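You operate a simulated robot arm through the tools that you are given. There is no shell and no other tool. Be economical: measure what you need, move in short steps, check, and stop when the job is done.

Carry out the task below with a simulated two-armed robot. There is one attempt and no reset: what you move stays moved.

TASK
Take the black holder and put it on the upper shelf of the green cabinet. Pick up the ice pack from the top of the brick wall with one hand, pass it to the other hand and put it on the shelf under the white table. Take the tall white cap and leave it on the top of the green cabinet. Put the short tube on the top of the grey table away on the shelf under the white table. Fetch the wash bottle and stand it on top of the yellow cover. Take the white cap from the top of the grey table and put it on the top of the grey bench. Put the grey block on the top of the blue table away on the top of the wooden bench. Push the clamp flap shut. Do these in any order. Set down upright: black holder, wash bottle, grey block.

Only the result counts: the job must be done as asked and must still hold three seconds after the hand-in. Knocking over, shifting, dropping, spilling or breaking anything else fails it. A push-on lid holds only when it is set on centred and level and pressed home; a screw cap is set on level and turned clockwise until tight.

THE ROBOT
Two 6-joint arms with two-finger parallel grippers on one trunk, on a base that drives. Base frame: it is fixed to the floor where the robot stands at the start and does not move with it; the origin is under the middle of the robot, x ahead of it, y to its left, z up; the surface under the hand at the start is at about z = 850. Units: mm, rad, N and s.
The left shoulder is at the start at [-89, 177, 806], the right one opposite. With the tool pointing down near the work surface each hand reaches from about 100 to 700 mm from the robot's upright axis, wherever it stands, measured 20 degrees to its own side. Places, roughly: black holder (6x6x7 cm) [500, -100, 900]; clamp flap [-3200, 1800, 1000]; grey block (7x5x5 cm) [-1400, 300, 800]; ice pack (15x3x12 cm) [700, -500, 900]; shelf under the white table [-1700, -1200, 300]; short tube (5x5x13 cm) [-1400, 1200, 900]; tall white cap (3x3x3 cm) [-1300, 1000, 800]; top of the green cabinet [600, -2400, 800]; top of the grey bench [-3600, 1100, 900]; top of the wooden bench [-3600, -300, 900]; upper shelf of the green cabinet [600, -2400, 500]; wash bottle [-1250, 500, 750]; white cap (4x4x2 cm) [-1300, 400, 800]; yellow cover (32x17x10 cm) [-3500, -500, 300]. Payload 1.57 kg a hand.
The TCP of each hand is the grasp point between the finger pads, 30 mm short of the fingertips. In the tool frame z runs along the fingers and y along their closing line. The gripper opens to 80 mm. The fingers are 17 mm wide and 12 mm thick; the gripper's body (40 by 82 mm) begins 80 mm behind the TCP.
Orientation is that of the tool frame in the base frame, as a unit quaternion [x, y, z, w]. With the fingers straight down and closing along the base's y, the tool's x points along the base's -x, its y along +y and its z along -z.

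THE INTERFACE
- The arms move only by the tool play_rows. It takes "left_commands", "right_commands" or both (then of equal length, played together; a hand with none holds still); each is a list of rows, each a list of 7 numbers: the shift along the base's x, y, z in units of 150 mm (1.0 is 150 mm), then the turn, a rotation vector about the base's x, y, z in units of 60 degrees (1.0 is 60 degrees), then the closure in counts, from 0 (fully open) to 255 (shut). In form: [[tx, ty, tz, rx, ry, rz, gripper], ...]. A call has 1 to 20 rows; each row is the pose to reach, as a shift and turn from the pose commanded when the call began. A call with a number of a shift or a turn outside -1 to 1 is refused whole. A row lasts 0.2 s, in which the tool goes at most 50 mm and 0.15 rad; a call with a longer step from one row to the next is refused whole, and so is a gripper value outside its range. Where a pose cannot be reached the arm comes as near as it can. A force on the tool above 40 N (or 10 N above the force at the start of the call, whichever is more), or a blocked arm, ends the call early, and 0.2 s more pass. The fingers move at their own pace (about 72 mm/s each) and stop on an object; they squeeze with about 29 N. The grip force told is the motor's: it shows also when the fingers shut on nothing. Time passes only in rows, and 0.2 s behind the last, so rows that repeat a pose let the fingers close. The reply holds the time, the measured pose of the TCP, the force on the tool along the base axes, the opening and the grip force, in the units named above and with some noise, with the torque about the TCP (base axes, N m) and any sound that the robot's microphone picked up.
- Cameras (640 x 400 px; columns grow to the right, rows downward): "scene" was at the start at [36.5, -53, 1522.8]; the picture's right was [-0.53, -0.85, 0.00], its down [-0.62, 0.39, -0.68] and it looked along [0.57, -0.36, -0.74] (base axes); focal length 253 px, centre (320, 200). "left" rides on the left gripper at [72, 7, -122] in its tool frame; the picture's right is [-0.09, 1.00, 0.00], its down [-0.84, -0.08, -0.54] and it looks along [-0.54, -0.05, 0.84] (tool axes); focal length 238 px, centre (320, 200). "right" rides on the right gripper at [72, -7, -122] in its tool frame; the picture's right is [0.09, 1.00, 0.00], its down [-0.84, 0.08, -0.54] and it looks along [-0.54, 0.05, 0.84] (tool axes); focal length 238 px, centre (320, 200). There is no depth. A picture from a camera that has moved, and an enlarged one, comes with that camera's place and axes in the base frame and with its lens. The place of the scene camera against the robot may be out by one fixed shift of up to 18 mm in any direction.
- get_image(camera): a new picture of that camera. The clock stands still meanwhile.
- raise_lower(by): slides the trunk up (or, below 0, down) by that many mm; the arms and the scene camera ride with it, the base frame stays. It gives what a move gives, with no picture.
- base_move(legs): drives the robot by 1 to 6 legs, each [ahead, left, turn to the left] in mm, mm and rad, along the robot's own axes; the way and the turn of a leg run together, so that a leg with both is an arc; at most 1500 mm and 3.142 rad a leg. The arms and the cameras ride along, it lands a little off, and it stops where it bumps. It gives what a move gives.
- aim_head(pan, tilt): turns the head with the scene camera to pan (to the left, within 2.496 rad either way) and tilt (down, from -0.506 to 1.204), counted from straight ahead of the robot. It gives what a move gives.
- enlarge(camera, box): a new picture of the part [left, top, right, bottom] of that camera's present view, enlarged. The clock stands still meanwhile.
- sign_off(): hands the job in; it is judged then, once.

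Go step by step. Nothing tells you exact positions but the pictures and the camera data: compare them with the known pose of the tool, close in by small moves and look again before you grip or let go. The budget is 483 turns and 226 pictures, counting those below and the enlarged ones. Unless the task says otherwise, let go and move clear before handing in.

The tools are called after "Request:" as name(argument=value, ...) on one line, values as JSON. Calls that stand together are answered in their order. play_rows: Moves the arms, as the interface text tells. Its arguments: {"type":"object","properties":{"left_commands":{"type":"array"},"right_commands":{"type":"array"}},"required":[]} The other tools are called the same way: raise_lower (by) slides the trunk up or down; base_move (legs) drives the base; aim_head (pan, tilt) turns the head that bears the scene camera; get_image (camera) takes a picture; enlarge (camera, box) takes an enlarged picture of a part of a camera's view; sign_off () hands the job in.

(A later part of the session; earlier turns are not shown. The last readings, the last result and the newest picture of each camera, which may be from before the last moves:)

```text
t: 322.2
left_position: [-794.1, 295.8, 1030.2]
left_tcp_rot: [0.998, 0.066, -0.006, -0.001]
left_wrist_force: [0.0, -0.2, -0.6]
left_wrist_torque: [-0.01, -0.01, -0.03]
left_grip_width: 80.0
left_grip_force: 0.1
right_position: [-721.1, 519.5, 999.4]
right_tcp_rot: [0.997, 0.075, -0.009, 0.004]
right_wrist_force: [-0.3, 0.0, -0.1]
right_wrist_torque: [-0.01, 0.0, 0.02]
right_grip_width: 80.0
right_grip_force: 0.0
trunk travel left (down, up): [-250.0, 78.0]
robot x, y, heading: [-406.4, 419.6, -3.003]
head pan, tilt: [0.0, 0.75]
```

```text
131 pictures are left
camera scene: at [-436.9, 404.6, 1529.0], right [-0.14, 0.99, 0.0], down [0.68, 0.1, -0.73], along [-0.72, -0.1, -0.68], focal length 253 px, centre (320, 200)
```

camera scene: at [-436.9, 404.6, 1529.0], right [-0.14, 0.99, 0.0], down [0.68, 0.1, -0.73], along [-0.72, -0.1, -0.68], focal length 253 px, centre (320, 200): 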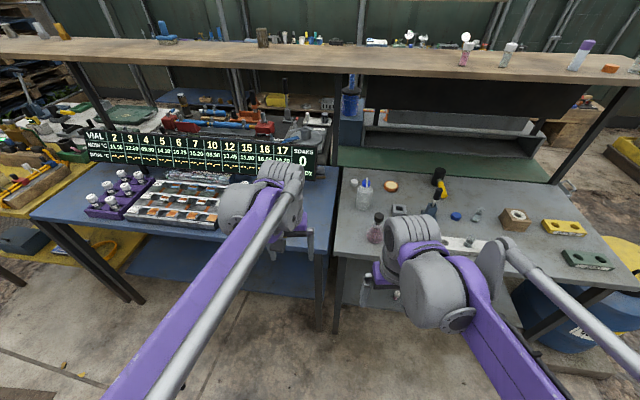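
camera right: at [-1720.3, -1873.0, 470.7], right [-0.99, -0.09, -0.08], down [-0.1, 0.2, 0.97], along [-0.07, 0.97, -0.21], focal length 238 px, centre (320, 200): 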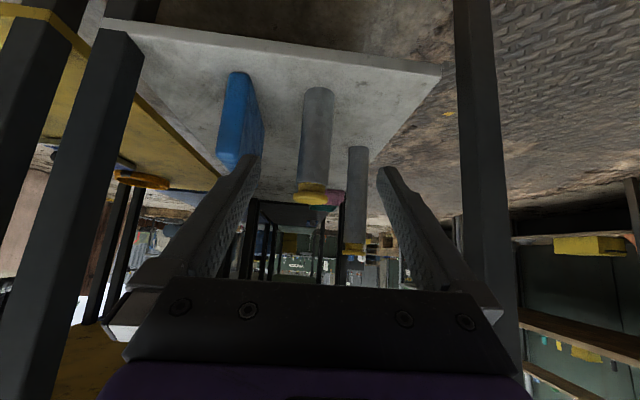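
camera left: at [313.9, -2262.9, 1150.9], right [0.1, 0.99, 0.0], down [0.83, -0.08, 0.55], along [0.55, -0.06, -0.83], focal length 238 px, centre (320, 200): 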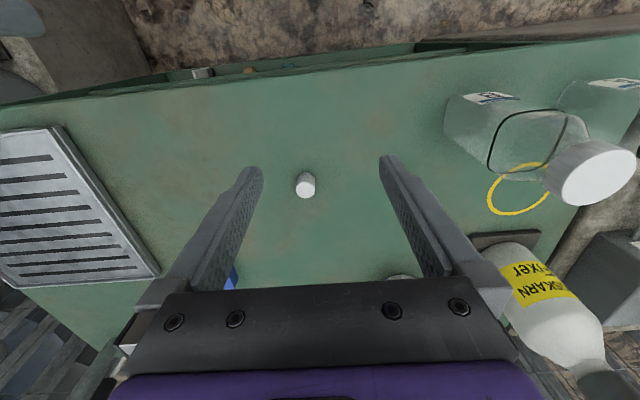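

Heading is a bit off; I'll correct it, raise the left hand and move up to the tables.

Request:
play_rows(left_commands=[[0.2, 0, 0.2, 0, 0, 0, 0], [0.4, 0, 0.4, 0, 0, 0, 0], [0.4, 0, 0.6, 0, 0, 0, 0]], right_commands=[[0, 0, 0.2, 0, 0, 0, 0], [0, 0, 0.4, 0, 0, 0, 0], [0, 0, 0.6, 0, 0, 0, 0]])

Request:
base_move(legs=[[0, 0, -0.139], [290, 0, 0]])

Request:
get_image(camera="scene")

Request:
get_image(camera="left")

Request:
get_image(camera="right")

```text
t: 323.0
left_position: [-737.0, 299.3, 1121.3]
left_tcp_rot: [0.998, 0.066, -0.006, 0.0]
left_wrist_force: [0.0, -0.2, -0.1]
left_wrist_torque: [0.02, -0.01, 0.0]
left_grip_width: 79.7
left_grip_force: 0.1
right_position: [-724.3, 520.1, 1091.8]
right_tcp_rot: [0.997, 0.075, -0.008, 0.004]
right_wrist_force: [-0.5, 0.1, -1.1]
right_wrist_torque: [0.03, -0.01, 0.01]
right_grip_width: 80.1
right_grip_force: 0.0
trunk travel left (down, up): [-250.0, 78.0]
robot x, y, heading: [-406.0, 424.0, -3.007]
head pan, tilt: [0.0, 0.75]
```

```text
t: 325.6
left_position: [-1038.0, 348.9, 1120.8]
left_tcp_rot: [1.0, -0.006, -0.005, -0.001]
left_wrist_force: [0.3, 0.4, -0.1]
left_wrist_torque: [0.01, -0.01, 0.01]
left_grip_width: 80.0
left_grip_force: 0.0
right_position: [-994.0, 565.0, 1090.8]
right_tcp_rot: [1.0, 0.003, -0.009, 0.003]
right_wrist_force: [-0.7, -1.0, 0.5]
right_wrist_torque: [0.0, 0.03, 0.03]
right_grip_width: 79.9
right_grip_force: 0.0
trunk travel left (down, up): [-250.0, 78.0]
robot x, y, heading: [-691.3, 424.4, 3.136]
head pan, tilt: [0.0, 0.75]
```

```text
130 pictures are left
camera scene: at [-724.6, 411.1, 1528.9], right [0.0, 1.0, 0.0], down [0.68, 0.0, -0.73], along [-0.73, 0.0, -0.68], focal length 253 px, centre (320, 200)
```

scene: 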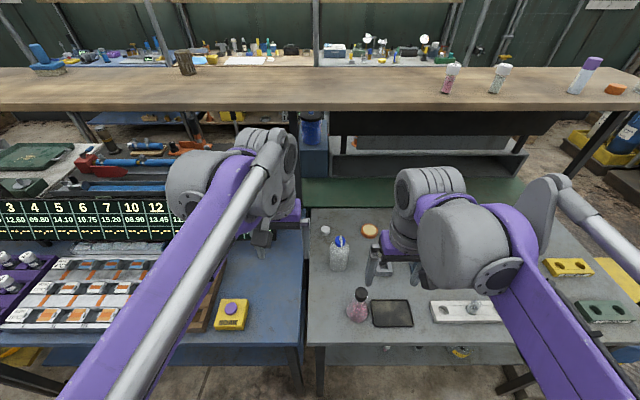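

```text
129 pictures are left
camera left: at [-965.2, 341.3, 1241.3], right [-0.1, -0.99, 0.0], down [-0.83, 0.09, 0.55], along [-0.55, 0.06, -0.83], focal length 238 px, centre (320, 200)
```

left: 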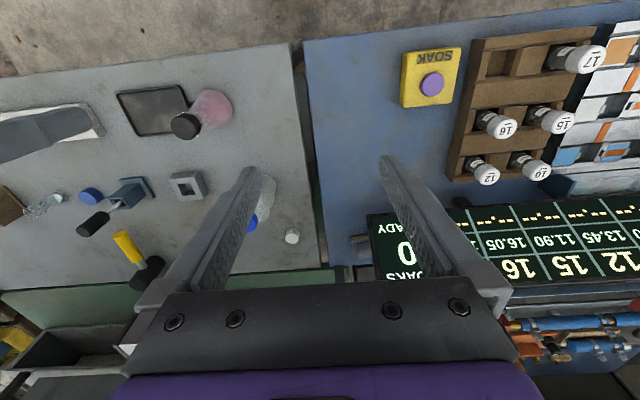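

```text
128 pictures are left
camera right: at [-919.5, 573.8, 1211.8], right [0.1, -1.0, 0.0], down [-0.83, -0.08, 0.56], along [-0.55, -0.06, -0.83], focal length 238 px, centre (320, 200)
```

right: 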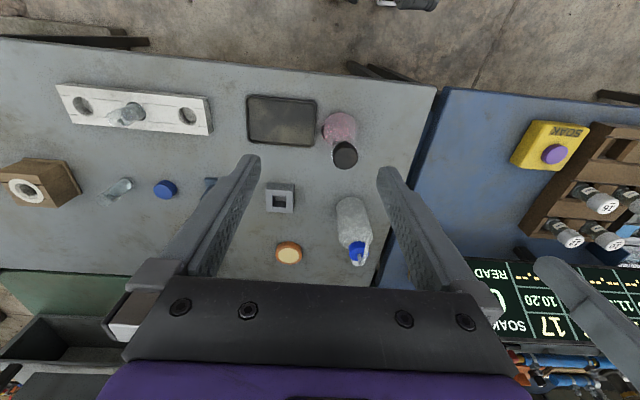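

The grey block seems hidden behind my left finger near [-1361,292], next to the display. I'll move the left hand to see it.

Request:
play_rows(left_commands=[[-0.2, -0.1, 0, 0, 0, 0, 0], [-0.4, -0.2, 0, 0, 0, 0, 0], [-0.6, -0.3, 0, 0, 0, 0, 0], [-0.8, -0.35, 0, 0, 0, 0, 0], [-1.0, -0.35, 0, 0, 0, 0, 0]])

Request:
get_image(camera="left")

```text
t: 326.8
left_position: [-1187.5, 296.8, 1118.7]
left_tcp_rot: [1.0, -0.005, -0.005, -0.001]
left_wrist_force: [0.1, -0.3, 0.8]
left_wrist_torque: [-0.04, -0.02, -0.03]
left_grip_width: 80.0
left_grip_force: 0.0
right_position: [-992.5, 565.6, 1091.2]
right_tcp_rot: [1.0, 0.003, -0.009, 0.003]
right_wrist_force: [0.2, -0.6, -0.5]
right_wrist_torque: [-0.02, -0.01, 0.02]
right_grip_width: 79.9
right_grip_force: 0.2
trunk travel left (down, up): [-250.0, 78.0]
robot x, y, heading: [-690.1, 420.1, 3.141]
head pan, tilt: [0.0, 0.75]
```

```text
127 pictures are left
camera left: at [-1114.3, 288.8, 1239.2], right [-0.1, -0.99, 0.0], down [-0.83, 0.09, 0.55], along [-0.55, 0.06, -0.83], focal length 238 px, centre (320, 200)
```

left: 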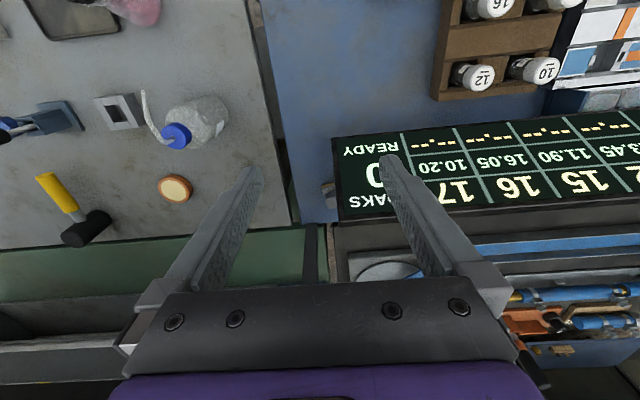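

Request:
enlarge(camera="left", box=[250, 130, 450, 290])

Request:
enlarge(camera="scene", box=[180, 160, 340, 280])

```text
2.50 times, centred on (350, 210) of left
camera zoom: at [-1114.3, 288.8, 1239.2], right [-0.1, -0.99, 0.0], down [-0.83, 0.09, 0.55], along [-0.55, 0.06, -0.83], focal length 596 px, centre (245, 175)
```

zoom: 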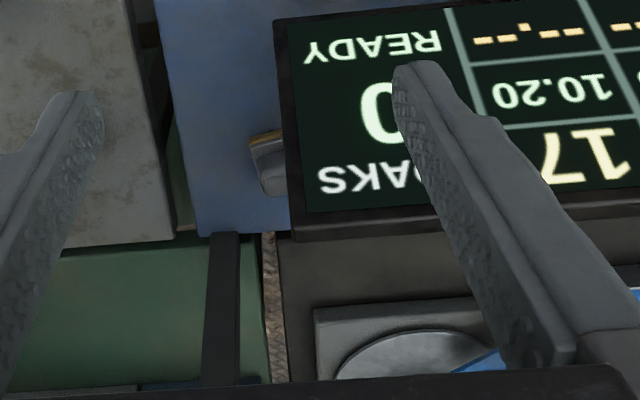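

```text
3.33 times, centred on (260, 220) of scene
camera zoom: at [-725.6, 411.3, 1528.9], right [0.0, 1.0, 0.0], down [0.68, 0.0, -0.73], along [-0.73, 0.0, -0.68], focal length 842 px, centre (520, 133)
```

zoom: 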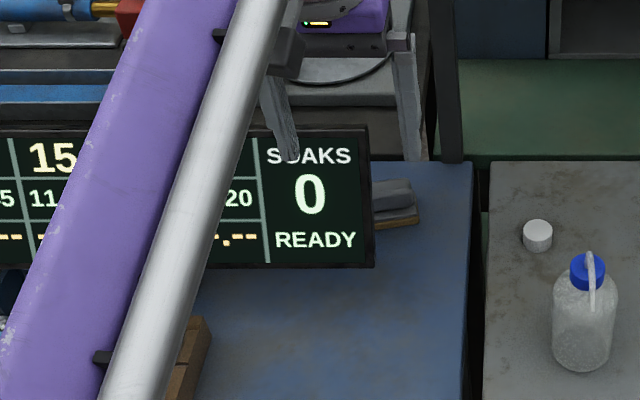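

The grey block is partly tucked under the leaning display, with about 48 mm sticking out at y≈250–297, x≈-1345. I'll use the right hand, turned 90° so it closes along x; first shift the robot left.

Request:
play_rows(left_commands=[[0.25, -0.1, 0, 0, 0, 0, 0], [0.5, -0.2, 0, 0, 0, 0, 0], [0.75, -0.3, 0, 0, 0, 0, 0], [1.0, -0.4, 0, 0, 0, 0, 0]], right_commands=[[0, 0, 0, 0, 0, 0.14, 0], [0, 0, 0, 0, 0, 0.28, 0], [0, 0, 0, 0, 0, 0.42, 0], [0, 0, 0, 0, 0, 0.56, 0]])

Request:
base_move(legs=[[0, 260, 0]])

Request:
play_rows(right_commands=[[-0.2, 0, 0, 0, 0, 0.14, 0], [-0.4, 0, 0, 0, 0, 0.28, 0], [-0.6, 0.1, 0, 0, 0, 0.42, 0], [-0.8, 0.2, 0, 0, 0, 0.56, 0], [-1.0, 0.2, 0, 0, 0, 0.7, 0], [-1.0, 0.2, 0, 0, 0, 0.84, 0], [-1.0, 0.2, 0, 0, 0, 0.94, 0]])

Request:
get_image(camera="right")

Request:
get_image(camera="scene")

```text
t: 327.8
left_position: [-1037.9, 237.3, 1121.3]
left_tcp_rot: [1.0, -0.006, -0.006, 0.0]
left_wrist_force: [0.2, -0.7, -1.1]
left_wrist_torque: [-0.03, 0.02, -0.03]
left_grip_width: 80.1
left_grip_force: 0.1
right_position: [-993.1, 565.8, 1091.2]
right_tcp_rot: [0.956, 0.293, -0.009, 0.005]
right_wrist_force: [0.2, 0.0, -0.2]
right_wrist_torque: [-0.02, 0.06, 0.01]
right_grip_width: 80.3
right_grip_force: 0.1
trunk travel left (down, up): [-250.0, 78.0]
robot x, y, heading: [-690.9, 421.8, 3.134]
head pan, tilt: [0.0, 0.75]
```

```text
t: 330.6
left_position: [-1042.4, -19.8, 1121.5]
left_tcp_rot: [1.0, -0.007, -0.006, -0.001]
left_wrist_force: [0.2, 0.4, 0.8]
left_wrist_torque: [0.02, -0.01, 0.04]
left_grip_width: 80.2
left_grip_force: 0.1
right_position: [-993.1, 308.5, 1090.0]
right_tcp_rot: [0.957, 0.288, -0.008, 0.005]
right_wrist_force: [0.4, 0.7, -0.1]
right_wrist_torque: [0.02, -0.01, 0.01]
right_grip_width: 80.2
right_grip_force: 0.0
trunk travel left (down, up): [-250.0, 78.0]
robot x, y, heading: [-695.4, 166.8, 3.134]
head pan, tilt: [0.0, 0.75]
```

```text
t: 332.2
left_position: [-1041.8, -18.4, 1121.0]
left_tcp_rot: [1.0, -0.008, -0.005, -0.001]
left_wrist_force: [-1.2, 0.2, 0.1]
left_wrist_torque: [0.01, 0.01, 0.04]
left_grip_width: 80.0
left_grip_force: 0.1
right_position: [-1143.8, 337.0, 1091.5]
right_tcp_rot: [0.706, 0.708, -0.004, 0.01]
right_wrist_force: [0.6, 0.4, 0.3]
right_wrist_torque: [0.0, 0.01, -0.03]
right_grip_width: 79.9
right_grip_force: 0.2
trunk travel left (down, up): [-250.0, 78.0]
robot x, y, heading: [-689.8, 162.6, 3.138]
head pan, tilt: [0.0, 0.75]
```

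```text
124 pictures are left
camera right: at [-1152.3, 412.8, 1211.5], right [1.0, 0.1, 0.0], down [0.08, -0.83, 0.56], along [0.06, -0.56, -0.83], focal length 238 px, centre (320, 200)
```

right: 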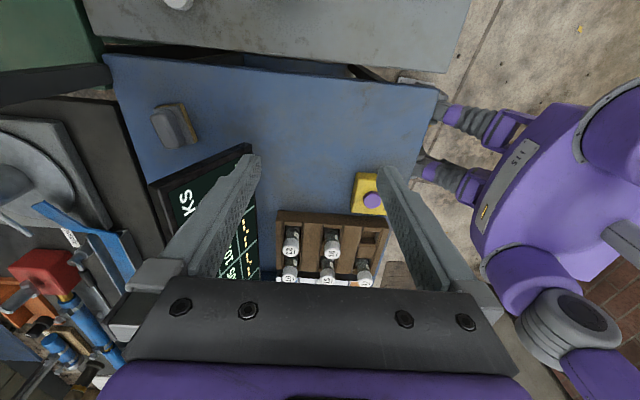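

```text
123 pictures are left
camera scene: at [-725.9, 153.4, 1528.9], right [0.01, 1.0, 0.0], down [0.68, -0.01, -0.73], along [-0.73, 0.01, -0.68], focal length 253 px, centre (320, 200)
```

scene: 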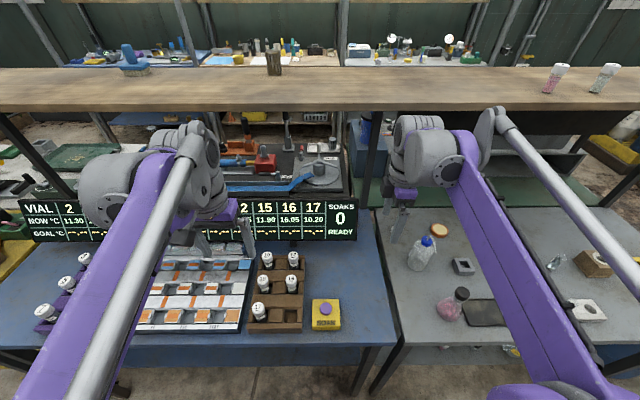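

Now the block shows fully beside the display edge. Zoom in for its position.

Request:
enlarge(camera="right", box=[100, 70, 260, 190])

```text
3.33 times, centred on (180, 130) of right
camera zoom: at [-1152.3, 412.8, 1211.5], right [1.0, 0.1, 0.0], down [0.08, -0.83, 0.56], along [0.06, -0.56, -0.83], focal length 794 px, centre (787, 433)
```

zoom: 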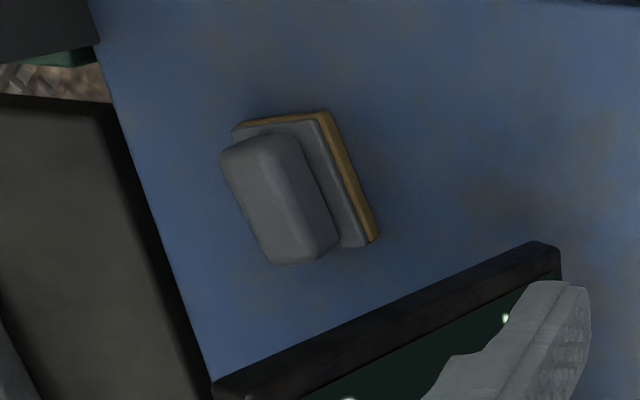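

The block (eraser-like, grey handle on a tan pad) is centred near [-1365,280], long axis roughly along y. I'll bring the right hand above it, turned 13° more.

Request:
play_rows(right_commands=[[-0.25, -0.05, -0.05, 0, 0, 0.1, 0], [-0.5, -0.1, -0.1, 0, 0, 0.2, 0], [-0.75, -0.15, -0.15, 0, 0, 0.22, 0], [-1.0, -0.2, -0.25, 0, 0, 0.22, 0]])

Request:
play_rows(right_commands=[[-0.15, -0.08, -0.2, 0, 0, 0, 0], [-0.35, -0.15, -0.4, 0, 0, 0, 0], [-0.45, -0.15, -0.55, 0, 0, 0, 0]])

Request:
get_image(camera="right")

```text
t: 333.2
left_position: [-1029.6, -17.4, 1124.2]
left_tcp_rot: [1.0, -0.009, -0.009, 0.0]
left_wrist_force: [-0.2, 1.0, -0.4]
left_wrist_torque: [-0.01, 0.0, 0.02]
left_grip_width: 80.0
left_grip_force: 0.0
right_position: [-1283.1, 310.6, 1057.7]
right_tcp_rot: [0.621, 0.784, -0.006, 0.006]
right_wrist_force: [0.0, -0.4, 0.0]
right_wrist_torque: [0.0, 0.0, 0.0]
right_grip_width: 80.2
right_grip_force: 0.1
trunk travel left (down, up): [-250.0, 78.0]
robot x, y, heading: [-692.4, 164.2, 3.129]
head pan, tilt: [0.0, 0.75]
```

```text
t: 334.0
left_position: [-1039.6, -20.0, 1121.5]
left_tcp_rot: [1.0, -0.007, -0.006, -0.001]
left_wrist_force: [0.6, -0.1, -0.1]
left_wrist_torque: [0.0, 0.0, 0.02]
left_grip_width: 80.0
left_grip_force: 0.0
right_position: [-1337.7, 283.1, 969.5]
right_tcp_rot: [0.621, 0.784, -0.003, 0.008]
right_wrist_force: [0.5, 0.7, 0.8]
right_wrist_torque: [-0.01, 0.02, 0.0]
right_grip_width: 79.7
right_grip_force: 0.1
right hand out of reach, approached as far as the arm can: row 2, 3
trunk travel left (down, up): [-250.0, 78.0]
robot x, y, heading: [-692.5, 162.3, 3.134]
head pan, tilt: [0.0, 0.75]
```

```text
121 pictures are left
camera right: at [-1361.4, 355.3, 1090.1], right [0.95, 0.32, 0.0], down [0.26, -0.79, 0.56], along [0.18, -0.53, -0.83], focal length 238 px, centre (320, 200)
```

right: 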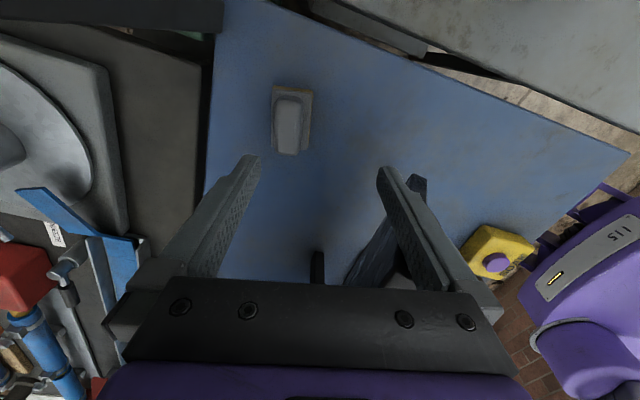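

Block aligned in view, centred at [-1366,284]. Descend, then shift the last 28 mm in x and check.

Request:
play_rows(right_commands=[[0, 0, -0.2, 0, 0, 0, 0], [-0.05, 0, -0.35, 0, 0, 0, 0], [-0.12, 0.0, -0.45, 0, 0, 0, 0], [-0.19, 0.01, -0.5, 0, 0, 0, 0]])

Request:
get_image(camera="right")

```text
t: 334.5
left_position: [-1042.1, -20.0, 1122.6]
left_tcp_rot: [1.0, -0.008, -0.005, 0.0]
left_wrist_force: [-0.7, 0.2, -0.5]
left_wrist_torque: [0.03, -0.03, -0.01]
left_grip_width: 80.0
left_grip_force: 0.1
right_position: [-1339.8, 284.2, 941.3]
right_tcp_rot: [0.622, 0.783, -0.007, 0.007]
right_wrist_force: [-3.5, 0.3, 16.4]
right_wrist_torque: [-0.2, -0.91, -0.02]
right_grip_width: 80.2
right_grip_force: 0.0
trunk travel left (down, up): [-250.0, 78.0]
robot x, y, heading: [-693.2, 164.7, 3.135]
head pan, tilt: [0.0, 0.75]
stopped in row 2 (right hand): the force on the tool passed its limit at 86 N (the readings are from after the stop); the commanded pose is now the measured one
```

```text
120 pictures are left
camera right: at [-1364.3, 356.1, 1061.2], right [0.95, 0.32, 0.0], down [0.26, -0.79, 0.56], along [0.17, -0.53, -0.83], focal length 238 px, centre (320, 200)
```

right: 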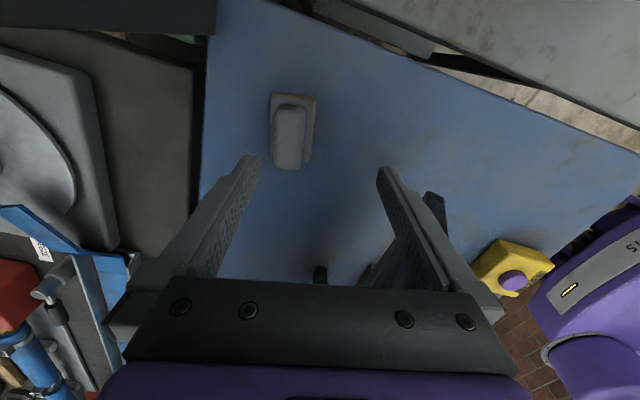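

Something stopped the right finger at z≈911, likely the display. I'll retreat up and to the side and look again to see if anything moved.

Request:
play_rows(right_commands=[[0, 0, 0.2, 0, 0, 0, 0], [0.1, 0.1, 0.4, 0, 0, 0, 0], [0.3, 0.2, 0.6, 0, 0, 0, 0], [0.5, 0.3, 0.8, 0, 0, 0, 0], [0.7, 0.4, 0.8, 0, 0, 0, 0], [0.9, 0.6, 0.8, 0, 0, 0, 0]])

Request:
get_image(camera="right")

Request:
enlarge(camera="scene", box=[200, 170, 440, 320])

```text
t: 335.9
left_position: [-1041.2, -18.7, 1121.1]
left_tcp_rot: [1.0, -0.007, -0.005, 0.0]
left_wrist_force: [-0.1, -0.9, 0.4]
left_wrist_torque: [-0.02, 0.03, 0.02]
left_grip_width: 79.9
left_grip_force: 0.1
right_position: [-1204.9, 374.3, 1061.5]
right_tcp_rot: [0.622, 0.783, -0.006, 0.008]
right_wrist_force: [-0.5, 1.0, -0.3]
right_wrist_torque: [-0.02, 0.04, 0.02]
right_grip_width: 80.1
right_grip_force: 0.1
trunk travel left (down, up): [-250.0, 78.0]
robot x, y, heading: [-692.4, 165.3, 3.136]
head pan, tilt: [0.0, 0.75]
```

```text
119 pictures are left
camera right: at [-1229.0, 445.9, 1181.9], right [0.95, 0.32, 0.0], down [0.26, -0.79, 0.56], along [0.17, -0.53, -0.83], focal length 238 px, centre (320, 200)
```

right: 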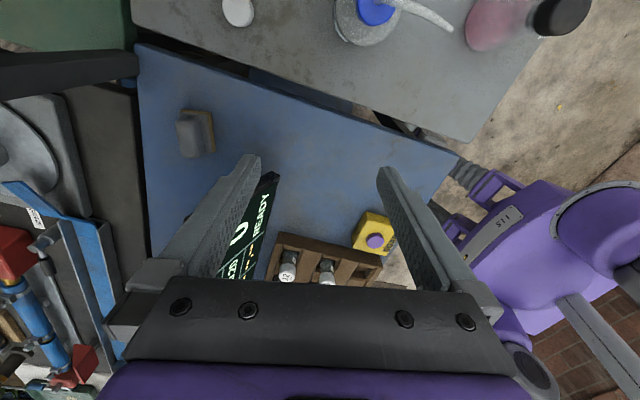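

```text
2.67 times, centred on (320, 245) of scene
camera zoom: at [-724.9, 154.2, 1529.1], right [0.01, 1.0, 0.0], down [0.68, -0.01, -0.73], along [-0.73, 0.0, -0.68], focal length 674 px, centre (320, 80)
```

zoom: 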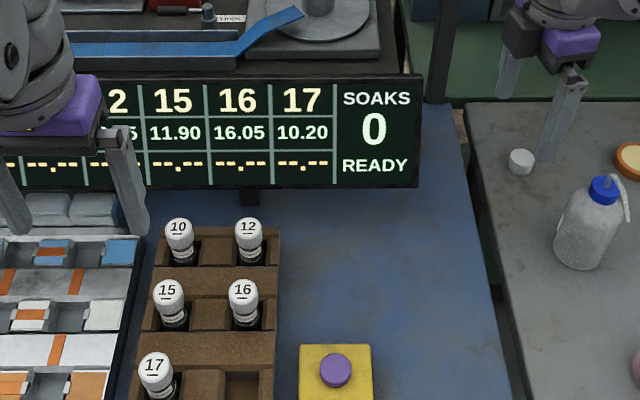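

The display is an upright panel on a post in front of the block; the gripper's body had met its top edge, but it looks unmoved. I'll come in instead from the right, hand leaning 30° toward +y, so it stays clear of the display.

Request:
base_move(legs=[[0, -120, 0]])

Request:
play_rows(right_commands=[[-0.1, 0, 0, -0.12, -0.03, 0, 0], [-0.3, 0, 0, -0.24, -0.06, 0, 0], [-0.5, 0, -0.1, -0.36, -0.09, 0, 0], [-0.7, -0.1, -0.2, -0.485, -0.115, 0, 0], [-0.9, -0.2, -0.3, -0.485, -0.115, 0, 0], [-1.0, -0.3, -0.45, -0.485, -0.115, 0, 0]])

Request:
get_image(camera="right")

```text
t: 337.6
left_position: [-1040.7, 100.1, 1121.3]
left_tcp_rot: [1.0, -0.008, -0.006, 0.0]
left_wrist_force: [1.3, 1.0, -0.3]
left_wrist_torque: [-0.02, 0.01, 0.0]
left_grip_width: 80.1
left_grip_force: 0.1
right_position: [-1205.7, 491.7, 1060.8]
right_tcp_rot: [0.621, 0.784, -0.006, 0.007]
right_wrist_force: [0.7, -0.2, -0.4]
right_wrist_torque: [-0.02, -0.03, -0.01]
right_grip_width: 80.2
right_grip_force: 0.1
trunk travel left (down, up): [-250.0, 78.0]
robot x, y, heading: [-695.2, 283.0, 3.137]
head pan, tilt: [0.0, 0.75]
```

```text
t: 339.0
left_position: [-1041.8, 100.0, 1122.7]
left_tcp_rot: [1.0, -0.008, -0.005, -0.001]
left_wrist_force: [-0.1, 0.1, -0.4]
left_wrist_torque: [-0.03, -0.01, 0.0]
left_grip_width: 80.1
left_grip_force: 0.0
right_position: [-1317.6, 445.7, 965.3]
right_tcp_rot: [0.599, 0.755, -0.165, 0.21]
right_wrist_force: [0.0, 0.0, 0.1]
right_wrist_torque: [-0.05, -0.02, 0.01]
right_grip_width: 80.1
right_grip_force: 0.1
right hand out of reach, approached as far as the arm can: row 4, 5, 6
trunk travel left (down, up): [-250.0, 78.0]
robot x, y, heading: [-693.7, 281.2, 3.139]
head pan, tilt: [0.0, 0.75]
```

```text
117 pictures are left
camera right: at [-1353.8, 565.9, 1032.0], right [0.95, 0.3, -0.05], down [0.17, -0.41, 0.9], along [0.25, -0.86, -0.44], focal length 238 px, centre (320, 200)
```

right: 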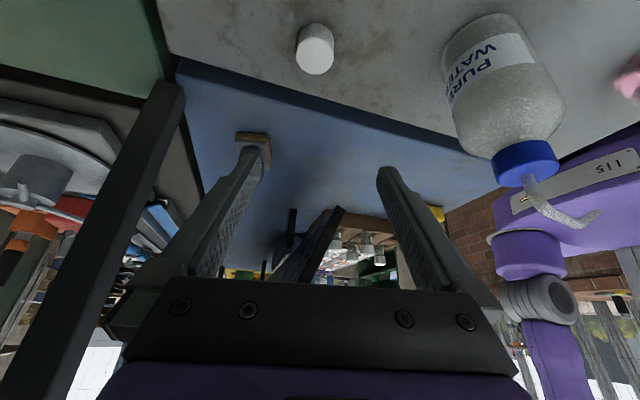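

Close but reach-limited at this height. I'll move lower and over toward the block, keeping left of the bottle and clear of the display.

Request:
play_rows(right_commands=[[-0.1, -0.2, -0.05, 0, 0, 0, 0], [-0.2, -0.4, -0.15, 0, 0, 0, 0], [-0.3, -0.5, -0.25, 0, 0, 0, 0], [-0.35, -0.5, -0.35, 0, 0, 0, 0]])

Request:
get_image(camera="right")

```text
t: 340.0
left_position: [-1042.4, 97.1, 1120.7]
left_tcp_rot: [1.0, -0.007, -0.005, 0.0]
left_wrist_force: [-0.1, -0.1, -0.2]
left_wrist_torque: [0.02, -0.03, -0.04]
left_grip_width: 80.0
left_grip_force: 0.0
right_position: [-1342.2, 371.8, 915.5]
right_tcp_rot: [0.599, 0.755, -0.165, 0.21]
right_wrist_force: [-0.1, 0.0, 0.0]
right_wrist_torque: [-0.02, 0.01, -0.04]
right_grip_width: 79.8
right_grip_force: 0.0
right hand out of reach, approached as far as the arm can: row 1, 2, 3, 4
trunk travel left (down, up): [-250.0, 78.0]
robot x, y, heading: [-693.4, 278.9, 3.131]
head pan, tilt: [0.0, 0.75]
```

```text
116 pictures are left
camera right: at [-1378.6, 492.1, 982.4], right [0.95, 0.3, -0.05], down [0.17, -0.41, 0.9], along [0.25, -0.86, -0.44], focal length 238 px, centre (320, 200)
```

right: 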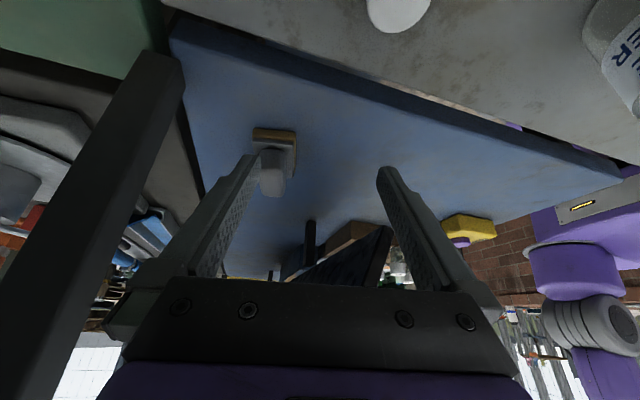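

Reach is about 25 mm short; raising the trunk will help. I'll raise it and then come down onto the block.

Request:
raise_lower(by=76)

Request:
play_rows(right_commands=[[0, 0, -0.2, 0, 0, 0, 0], [-0.05, 0, -0.4, 0, 0, 0, 0], [-0.12, -0.05, -0.55, 0, 0, 0, 0], [-0.17, -0.1, -0.7, 0, 0, 0, 0]])

Request:
get_image(camera="right")

```text
t: 341.1
left_position: [-1041.3, 100.5, 1197.9]
left_tcp_rot: [1.0, -0.007, -0.006, 0.0]
left_wrist_force: [0.1, 0.7, -0.8]
left_wrist_torque: [0.0, 0.01, 0.01]
left_grip_width: 79.9
left_grip_force: 0.1
right_position: [-1367.0, 372.2, 1026.3]
right_tcp_rot: [0.595, 0.759, -0.179, 0.194]
right_wrist_force: [-0.5, 0.5, -0.4]
right_wrist_torque: [-0.01, -0.03, 0.0]
right_grip_width: 79.9
right_grip_force: 0.0
trunk travel left (down, up): [-326.0, 2.0]
robot x, y, heading: [-691.0, 285.3, 3.137]
head pan, tilt: [0.0, 0.75]
```

```text
t: 342.2
left_position: [-1037.7, 102.1, 1198.9]
left_tcp_rot: [1.0, -0.009, -0.006, 0.0]
left_wrist_force: [-0.5, -0.4, 0.1]
left_wrist_torque: [0.05, -0.02, 0.03]
left_grip_width: 79.8
left_grip_force: 0.0
right_position: [-1403.0, 369.0, 932.6]
right_tcp_rot: [0.6, 0.756, -0.177, 0.192]
right_wrist_force: [11.8, 13.4, 15.9]
right_wrist_torque: [-0.33, 0.54, -0.46]
right_grip_width: 67.9
right_grip_force: 0.1
right hand out of reach, approached as far as the arm can: row 1, 2, 3, 4
trunk travel left (down, up): [-326.0, 2.0]
robot x, y, heading: [-693.2, 283.7, 3.137]
head pan, tilt: [0.0, 0.75]
stopped in row 4 (right hand): the force on the tool passed its limit at 68 N (the readings are from after the stop); the commanded pose is now the measured one
```

```text
115 pictures are left
camera right: at [-1434.6, 490.0, 1002.5], right [0.95, 0.29, -0.08], down [0.21, -0.42, 0.89], along [0.22, -0.86, -0.46], focal length 238 px, centre (320, 200)
```

right: 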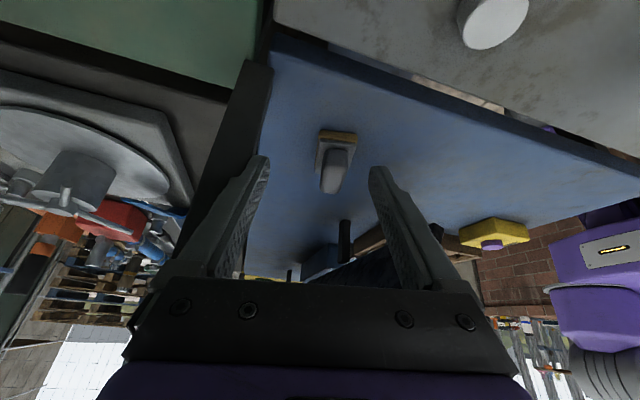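

The left finger touched the fixed post beyond; the block is now well in line. I'll shift 32 mm off the post, then advance along the fingers toward the block.

Request:
play_rows(right_commands=[[0.12, 0, 0, 0, 0, 0, 0], [0.22, 0, 0, 0, 0, 0, 0], [0.22, -0.13, -0.14, 0, 0, 0, 0], [0.22, -0.27, -0.28, 0, 0, 0, 0]])

Request:
get_image(camera="right")

```text
t: 343.2
left_position: [-1041.7, 99.5, 1197.6]
left_tcp_rot: [1.0, -0.009, -0.006, -0.001]
left_wrist_force: [-0.5, -0.5, -0.1]
left_wrist_torque: [0.01, 0.0, -0.02]
left_grip_width: 79.9
left_grip_force: 0.2
right_position: [-1371.5, 324.7, 889.8]
right_tcp_rot: [0.6, 0.757, -0.177, 0.192]
right_wrist_force: [-0.7, -0.1, 0.3]
right_wrist_torque: [0.03, 0.0, 0.02]
right_grip_width: 79.8
right_grip_force: 0.1
trunk travel left (down, up): [-326.0, 2.0]
robot x, y, heading: [-693.9, 285.1, 3.139]
head pan, tilt: [0.0, 0.75]
```

```text
114 pictures are left
camera right: at [-1403.2, 445.6, 958.8], right [0.95, 0.3, -0.08], down [0.21, -0.41, 0.89], along [0.23, -0.86, -0.46], focal length 238 px, centre (320, 200)
```

right: 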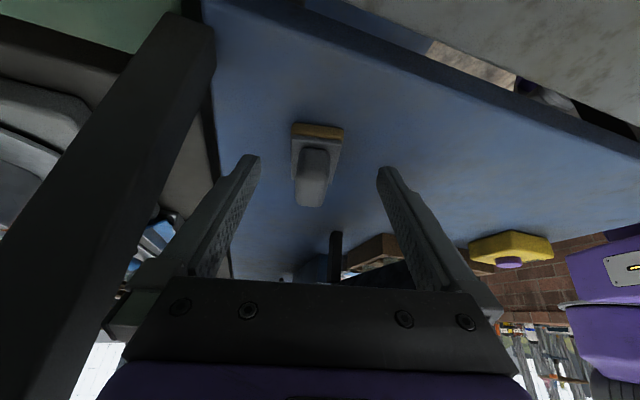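

Well centred. Advancing the last 45 mm and closing.

Request:
play_rows(right_commands=[[0.01, -0.13, -0.1, 0, 0, 0, 0], [0.02, -0.26, -0.2, 0, 0, 0, 0], [0.02, -0.26, -0.2, 0, 0, 0, 120], [0.02, -0.26, -0.2, 0, 0, 0, 255], [0.02, -0.26, -0.2, 0, 0, 0, 255], [0.02, -0.26, -0.2, 0, 0, 0, 255]])

Request:
get_image(camera="right")

```text
t: 344.6
left_position: [-1041.2, 101.2, 1197.7]
left_tcp_rot: [1.0, -0.008, -0.005, 0.0]
left_wrist_force: [-0.5, 0.1, -0.6]
left_wrist_torque: [0.0, 0.03, 0.02]
left_grip_width: 80.1
left_grip_force: 0.1
right_position: [-1365.4, 285.9, 857.3]
right_tcp_rot: [0.598, 0.757, -0.177, 0.193]
right_wrist_force: [0.1, -0.4, 0.0]
right_wrist_torque: [0.02, 0.02, 0.0]
right_grip_width: 41.1
right_grip_force: 29.2
trunk travel left (down, up): [-326.0, 2.0]
robot x, y, heading: [-693.2, 283.8, 3.131]
head pan, tilt: [0.0, 0.75]
```

```text
113 pictures are left
camera right: at [-1398.2, 405.9, 926.9], right [0.95, 0.3, -0.08], down [0.21, -0.41, 0.89], along [0.23, -0.86, -0.46], focal length 238 px, centre (320, 200)
```

right: 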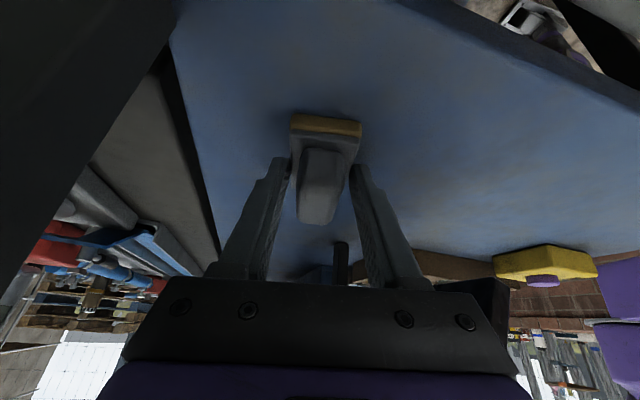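

Gripped at 41 mm. Lift it back out along the way I came in.

Request:
play_rows(right_commands=[[0, 0.05, 0.15, 0, 0, 0, 255], [0, 0.2, 0.35, 0, 0, 0, 255], [0, 0.4, 0.55, 0, 0, 0, 255], [0.05, 0.6, 0.7, 0, 0, 0, 255], [0.2, 0.7, 0.85, 0, 0, 0, 255], [0.4, 0.7, 0.95, 0, 0, 0, 255], [0.6, 0.7, 1.0, 0, 0, 0, 255]])

Request:
get_image(camera="right")

Request:
enlarge(camera="scene", box=[180, 150, 420, 300])

```text
t: 346.2
left_position: [-1039.7, 100.9, 1197.0]
left_tcp_rot: [1.0, -0.009, -0.005, 0.0]
left_wrist_force: [0.5, -1.4, 0.5]
left_wrist_torque: [0.01, 0.03, 0.01]
left_grip_width: 80.1
left_grip_force: 0.0
right_position: [-1276.2, 389.3, 1010.5]
right_tcp_rot: [0.599, 0.757, -0.177, 0.191]
right_wrist_force: [1.4, 0.6, -1.0]
right_wrist_torque: [0.0, -0.03, -0.03]
right_grip_width: 40.6
right_grip_force: 29.4
trunk travel left (down, up): [-326.0, 2.0]
robot x, y, heading: [-693.1, 282.1, 3.132]
head pan, tilt: [0.0, 0.75]
```

```text
112 pictures are left
camera right: at [-1308.6, 511.4, 1078.9], right [0.95, 0.3, -0.08], down [0.21, -0.41, 0.89], along [0.23, -0.86, -0.46], focal length 238 px, centre (320, 200)
```

right: 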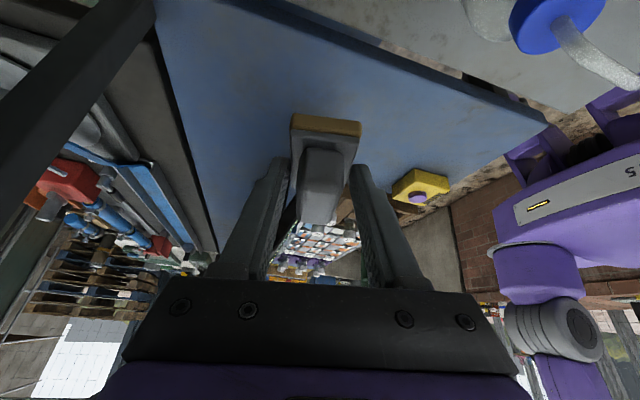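

```text
2.67 times, centred on (300, 225) of scene
camera zoom: at [-720.9, 272.5, 1609.7], right [0.01, 1.0, 0.0], down [0.68, -0.01, -0.73], along [-0.73, 0.01, -0.68], focal length 674 px, centre (373, 133)
```

zoom: 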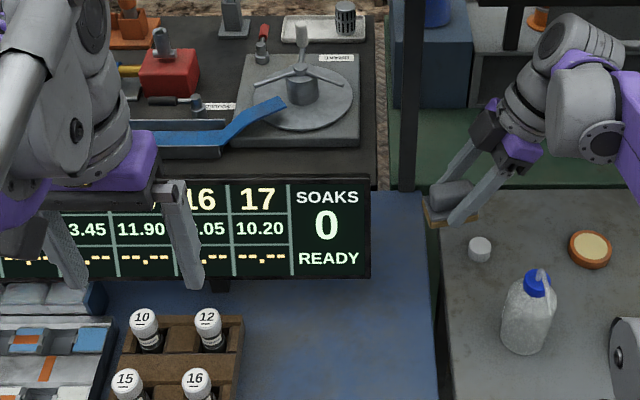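

Block is held and the display is unmoved. I'll raise the right hand, pull it in, and shift the robot right so the left hand can take the wash bottle.

Request:
play_rows(right_commands=[[0.05, 0, 0.2, 0, 0, 0, 255], [0.2, 0, 0.4, 0, 0, 0, 255], [0.4, 0, 0.5, 0, 0, 0, 255], [0.65, 0, 0.5, 0, 0, 0, 255], [0.9, 0, 0.5, 0, 0, 0, 255], [1.0, 0, 0.5, 0, 0, 0, 255]])

Request:
play_rows(right_commands=[[0.25, 0.1, 0, 0, 0, 0, 255], [0.5, 0.2, 0, 0, 0, 0, 255], [0.7, 0.2, 0, 0, 0, 0, 255]])

Request:
base_move(legs=[[0, -330, 0]])

Request:
get_image(camera="left")

Request:
get_image(camera="scene")

```text
t: 347.6
left_position: [-1041.8, 100.5, 1197.2]
left_tcp_rot: [1.0, -0.008, -0.005, 0.0]
left_wrist_force: [-0.3, -0.4, 0.5]
left_wrist_torque: [-0.01, 0.01, 0.05]
left_grip_width: 80.1
left_grip_force: 0.0
right_position: [-1128.6, 392.6, 1082.6]
right_tcp_rot: [0.599, 0.757, -0.177, 0.193]
right_wrist_force: [0.4, -0.5, -0.5]
right_wrist_torque: [0.01, 0.02, 0.0]
right_grip_width: 40.7
right_grip_force: 29.4
trunk travel left (down, up): [-326.0, 2.0]
robot x, y, heading: [-693.3, 279.5, 3.134]
head pan, tilt: [0.0, 0.75]
```

```text
t: 348.4
left_position: [-1041.2, 100.3, 1198.0]
left_tcp_rot: [1.0, -0.009, -0.005, -0.001]
left_wrist_force: [0.1, -0.8, -0.3]
left_wrist_torque: [0.01, 0.04, -0.01]
left_grip_width: 79.6
left_grip_force: 0.0
right_position: [-1023.1, 421.8, 1083.6]
right_tcp_rot: [0.598, 0.757, -0.177, 0.193]
right_wrist_force: [-0.2, -0.4, 0.2]
right_wrist_torque: [-0.01, 0.01, -0.03]
right_grip_width: 40.8
right_grip_force: 28.8
trunk travel left (down, up): [-326.0, 2.0]
robot x, y, heading: [-696.4, 284.6, 3.126]
head pan, tilt: [0.0, 0.75]
```

```text
t: 351.8
left_position: [-1038.5, 433.0, 1197.8]
left_tcp_rot: [1.0, -0.015, -0.004, 0.0]
left_wrist_force: [-0.1, 0.3, -0.3]
left_wrist_torque: [0.02, 0.01, 0.0]
left_grip_width: 79.7
left_grip_force: 0.0
right_position: [-1018.4, 753.9, 1084.7]
right_tcp_rot: [0.603, 0.753, -0.179, 0.192]
right_wrist_force: [0.6, 0.4, -1.3]
right_wrist_torque: [0.01, 0.05, -0.02]
right_grip_width: 40.9
right_grip_force: 29.1
trunk travel left (down, up): [-326.0, 2.0]
robot x, y, heading: [-687.7, 610.6, 3.124]
head pan, tilt: [0.0, 0.75]
```

```text
110 pictures are left
camera left: at [-965.7, 425.0, 1318.3], right [-0.12, -0.99, 0.0], down [-0.83, 0.1, 0.55], along [-0.55, 0.07, -0.83], focal length 238 px, centre (320, 200)
```

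left: 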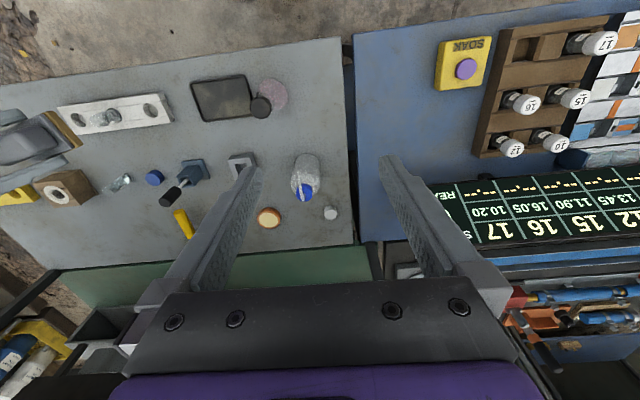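

```text
109 pictures are left
camera scene: at [-717.3, 602.0, 1609.7], right [0.02, 1.0, 0.0], down [0.68, -0.01, -0.73], along [-0.73, 0.01, -0.68], focal length 253 px, centre (320, 200)
```

scene: 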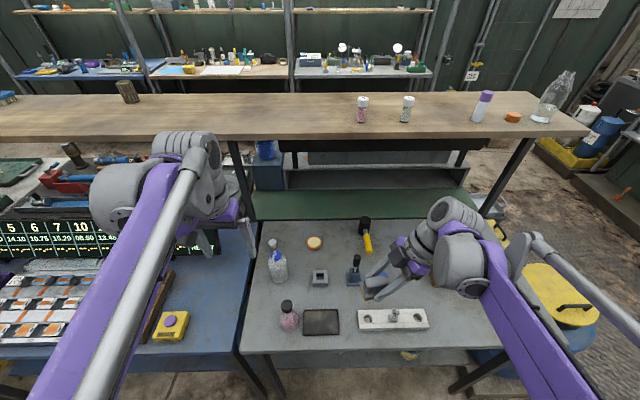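

The wash bottle stands at ≈[-1197,484] with the pink flask in front of it, so I'll approach diagonally from the blue-table side: yaw −45°, then tilt 45°.

Request:
play_rows(left_commands=[[0, -0.05, 0, 0, 0, -0.14, 0], [0, -0.1, -0.1, 0, 0, -0.28, 0], [0, -0.15, -0.2, 0, 0, -0.42, 0], [0, -0.2, -0.3, 0, 0, -0.56, 0], [0, -0.3, -0.4, 0, 0, -0.7, 0], [0, -0.4, -0.5, 0, 0, -0.75, 0]])

Request:
play_rows(left_commands=[[0, 0, -0.1, 0.1, 0.1, 0, 0], [-0.1, 0, -0.2, 0.2, 0.2, 0, 0], [-0.2, 0, -0.3, 0.3, 0.3, 0, 0], [-0.3, 0, -0.4, 0.4, 0.4, 0, 0], [-0.4, 0.05, -0.5, 0.5, 0.5, 0, 0], [-0.5, 0.1, -0.55, 0.53, 0.53, 0, 0]])

Request:
get_image(camera="left")

```text
t: 353.2
left_position: [-1038.3, 373.3, 1124.4]
left_tcp_rot: [0.918, -0.397, -0.005, -0.003]
left_wrist_force: [0.3, -0.1, 0.7]
left_wrist_torque: [0.0, -0.02, 0.02]
left_grip_width: 80.0
left_grip_force: 0.0
right_position: [-1018.7, 756.1, 1084.2]
right_tcp_rot: [0.603, 0.753, -0.179, 0.192]
right_wrist_force: [0.4, -0.8, -0.8]
right_wrist_torque: [-0.01, 0.0, 0.01]
right_grip_width: 41.2
right_grip_force: 28.8
trunk travel left (down, up): [-326.0, 2.0]
robot x, y, heading: [-689.9, 615.7, 3.126]
head pan, tilt: [0.0, 0.75]
```

```text
t: 354.6
left_position: [-1114.2, 388.1, 1040.6]
left_tcp_rot: [0.846, -0.365, -0.36, -0.143]
left_wrist_force: [-0.3, 0.6, 0.2]
left_wrist_torque: [0.0, -0.02, 0.0]
left_grip_width: 80.1
left_grip_force: 0.0
right_position: [-1019.5, 755.3, 1082.9]
right_tcp_rot: [0.603, 0.754, -0.178, 0.192]
right_wrist_force: [-0.6, 0.2, -0.7]
right_wrist_torque: [0.02, -0.01, 0.02]
right_grip_width: 40.9
right_grip_force: 29.1
trunk travel left (down, up): [-326.0, 2.0]
robot x, y, heading: [-689.6, 611.4, 3.122]
head pan, tilt: [0.0, 0.75]
```

```text
108 pictures are left
camera left: at [-1023.2, 284.7, 1073.7], right [-0.76, -0.64, 0.09], down [-0.07, 0.21, 0.98], along [-0.64, 0.74, -0.2], focal length 238 px, centre (320, 200)
```

left: 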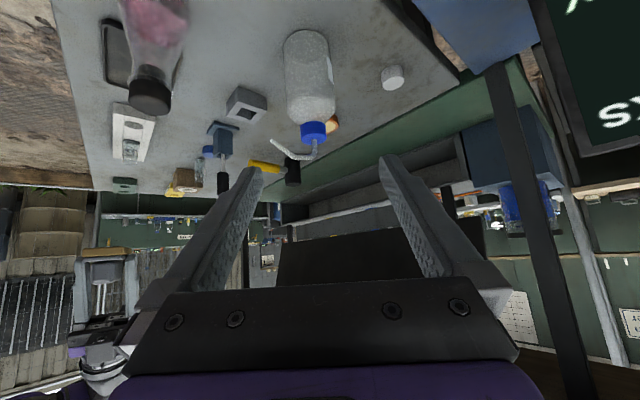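

The bottle stands at ≈[-1188,476], body up to z≈920. I'll line up just in front of it and check before closing in.

Request:
play_rows(left_commands=[[-0.06, 0.09, -0.23, 0, 0, 0, 0], [-0.12, 0.18, -0.46, 0, 0, 0, 0], [-0.19, 0.28, -0.7, 0, 0, 0, 0]])

Request:
get_image(camera="left")

```text
t: 355.4
left_position: [-1142.8, 430.4, 936.5]
left_tcp_rot: [0.847, -0.364, -0.36, -0.144]
left_wrist_force: [0.0, 0.6, 0.7]
left_wrist_torque: [-0.01, -0.01, 0.0]
left_grip_width: 79.7
left_grip_force: 0.0
right_position: [-1019.3, 754.6, 1082.5]
right_tcp_rot: [0.603, 0.754, -0.178, 0.192]
right_wrist_force: [0.3, -0.8, -0.3]
right_wrist_torque: [0.05, 0.03, 0.0]
right_grip_width: 40.9
right_grip_force: 29.3
trunk travel left (down, up): [-326.0, 2.0]
robot x, y, heading: [-686.6, 611.3, 3.124]
head pan, tilt: [0.0, 0.75]
```

```text
107 pictures are left
camera left: at [-1052.4, 327.9, 970.1], right [-0.76, -0.64, 0.09], down [-0.07, 0.21, 0.98], along [-0.64, 0.74, -0.2], focal length 238 px, centre (320, 200)
```

left: 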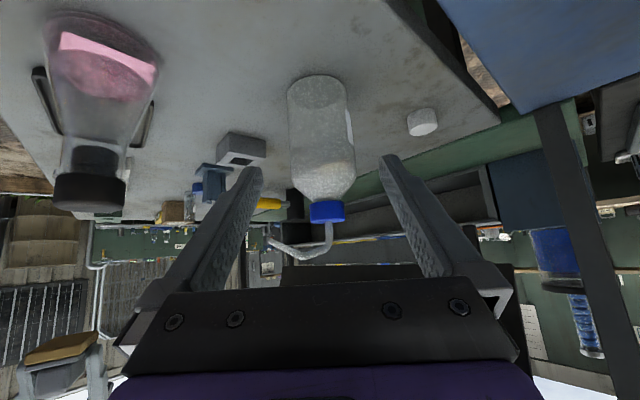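

Well aligned. Moving in and closing on the bottle's body.

Request:
play_rows(left_commands=[[-0.1, 0.1, -0.14, 0, 0, 0, 0], [-0.2, 0.2, -0.29, 0, 0, 0, 0], [-0.295, 0.31, -0.44, 0, 0, 0, 0]])

Request:
get_image(camera="left")

```text
t: 356.2
left_position: [-1188.1, 476.6, 867.9]
left_tcp_rot: [0.846, -0.366, -0.359, -0.144]
left_wrist_force: [-0.2, -0.2, -0.1]
left_wrist_torque: [0.0, 0.0, 0.01]
left_grip_width: 80.0
left_grip_force: 0.0
right_position: [-1018.6, 754.2, 1082.6]
right_tcp_rot: [0.603, 0.753, -0.179, 0.192]
right_wrist_force: [0.6, -0.3, -0.4]
right_wrist_torque: [0.01, -0.01, 0.03]
right_grip_width: 40.8
right_grip_force: 29.3
trunk travel left (down, up): [-326.0, 2.0]
robot x, y, heading: [-687.1, 610.0, 3.122]
head pan, tilt: [0.0, 0.75]
```

```text
106 pictures are left
camera left: at [-1097.0, 374.5, 901.3], right [-0.76, -0.64, 0.09], down [-0.07, 0.21, 0.98], along [-0.64, 0.74, -0.2], focal length 238 px, centre (320, 200)
```

left: 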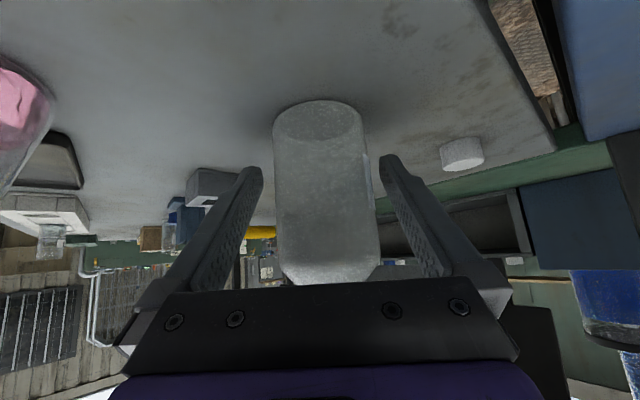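

Bottle body is between the fingers. Closing.

Request:
play_rows(left_commands=[[0, 0, 0, 0, 0, 0, 60], [0, 0, 0, 0, 0, 0, 120], [0, 0, 0, 0, 0, 0, 255], [0, 0, 0, 0, 0, 0, 255]])

Request:
play_rows(left_commands=[[0, 0, 0.1, 0, 0, 0, 255], [0, 0, 0.25, 0, 0, 0, 255], [0, 0, 0.5, 0, 0, 0, 255], [0.1, -0.05, 0.75, 0, 0, 0, 255], [0.25, -0.1, 0.95, 0, 0, 0, 255]])

Request:
get_image(camera="left")

```text
t: 357.2
left_position: [-1188.1, 477.7, 868.1]
left_tcp_rot: [0.846, -0.366, -0.359, -0.144]
left_wrist_force: [0.7, 0.4, -0.3]
left_wrist_torque: [0.05, -0.07, -0.01]
left_grip_width: 59.2
left_grip_force: 29.3
right_position: [-1019.0, 754.7, 1083.1]
right_tcp_rot: [0.603, 0.753, -0.179, 0.193]
right_wrist_force: [-0.1, 0.2, -0.4]
right_wrist_torque: [-0.04, -0.01, -0.02]
right_grip_width: 40.9
right_grip_force: 29.1
trunk travel left (down, up): [-326.0, 2.0]
robot x, y, heading: [-686.5, 611.6, 3.127]
head pan, tilt: [0.0, 0.75]
```

```text
t: 358.4
left_position: [-1146.6, 463.7, 1011.7]
left_tcp_rot: [0.846, -0.366, -0.36, -0.144]
left_wrist_force: [0.7, 0.5, -0.9]
left_wrist_torque: [0.01, 0.02, 0.03]
left_grip_width: 59.0
left_grip_force: 29.0
right_position: [-1017.8, 755.9, 1083.4]
right_tcp_rot: [0.603, 0.753, -0.179, 0.192]
right_wrist_force: [-0.6, 0.3, -0.1]
right_wrist_torque: [-0.02, -0.01, -0.01]
right_grip_width: 40.8
right_grip_force: 29.0
trunk travel left (down, up): [-326.0, 2.0]
robot x, y, heading: [-688.0, 615.7, 3.118]
head pan, tilt: [0.0, 0.75]
```

```text
105 pictures are left
camera left: at [-1056.6, 359.9, 1045.3], right [-0.76, -0.64, 0.09], down [-0.07, 0.21, 0.98], along [-0.64, 0.74, -0.2], focal length 238 px, centre (320, 200)
```

left: 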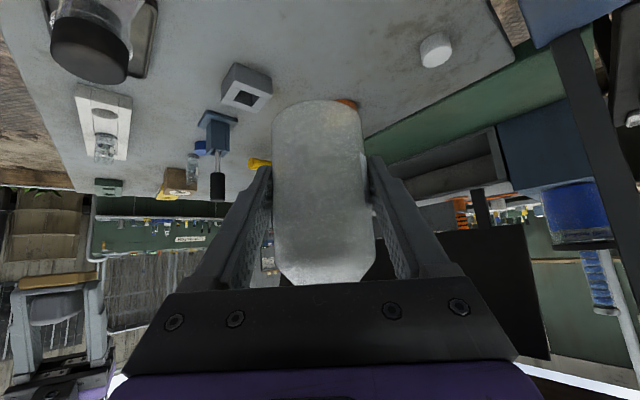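

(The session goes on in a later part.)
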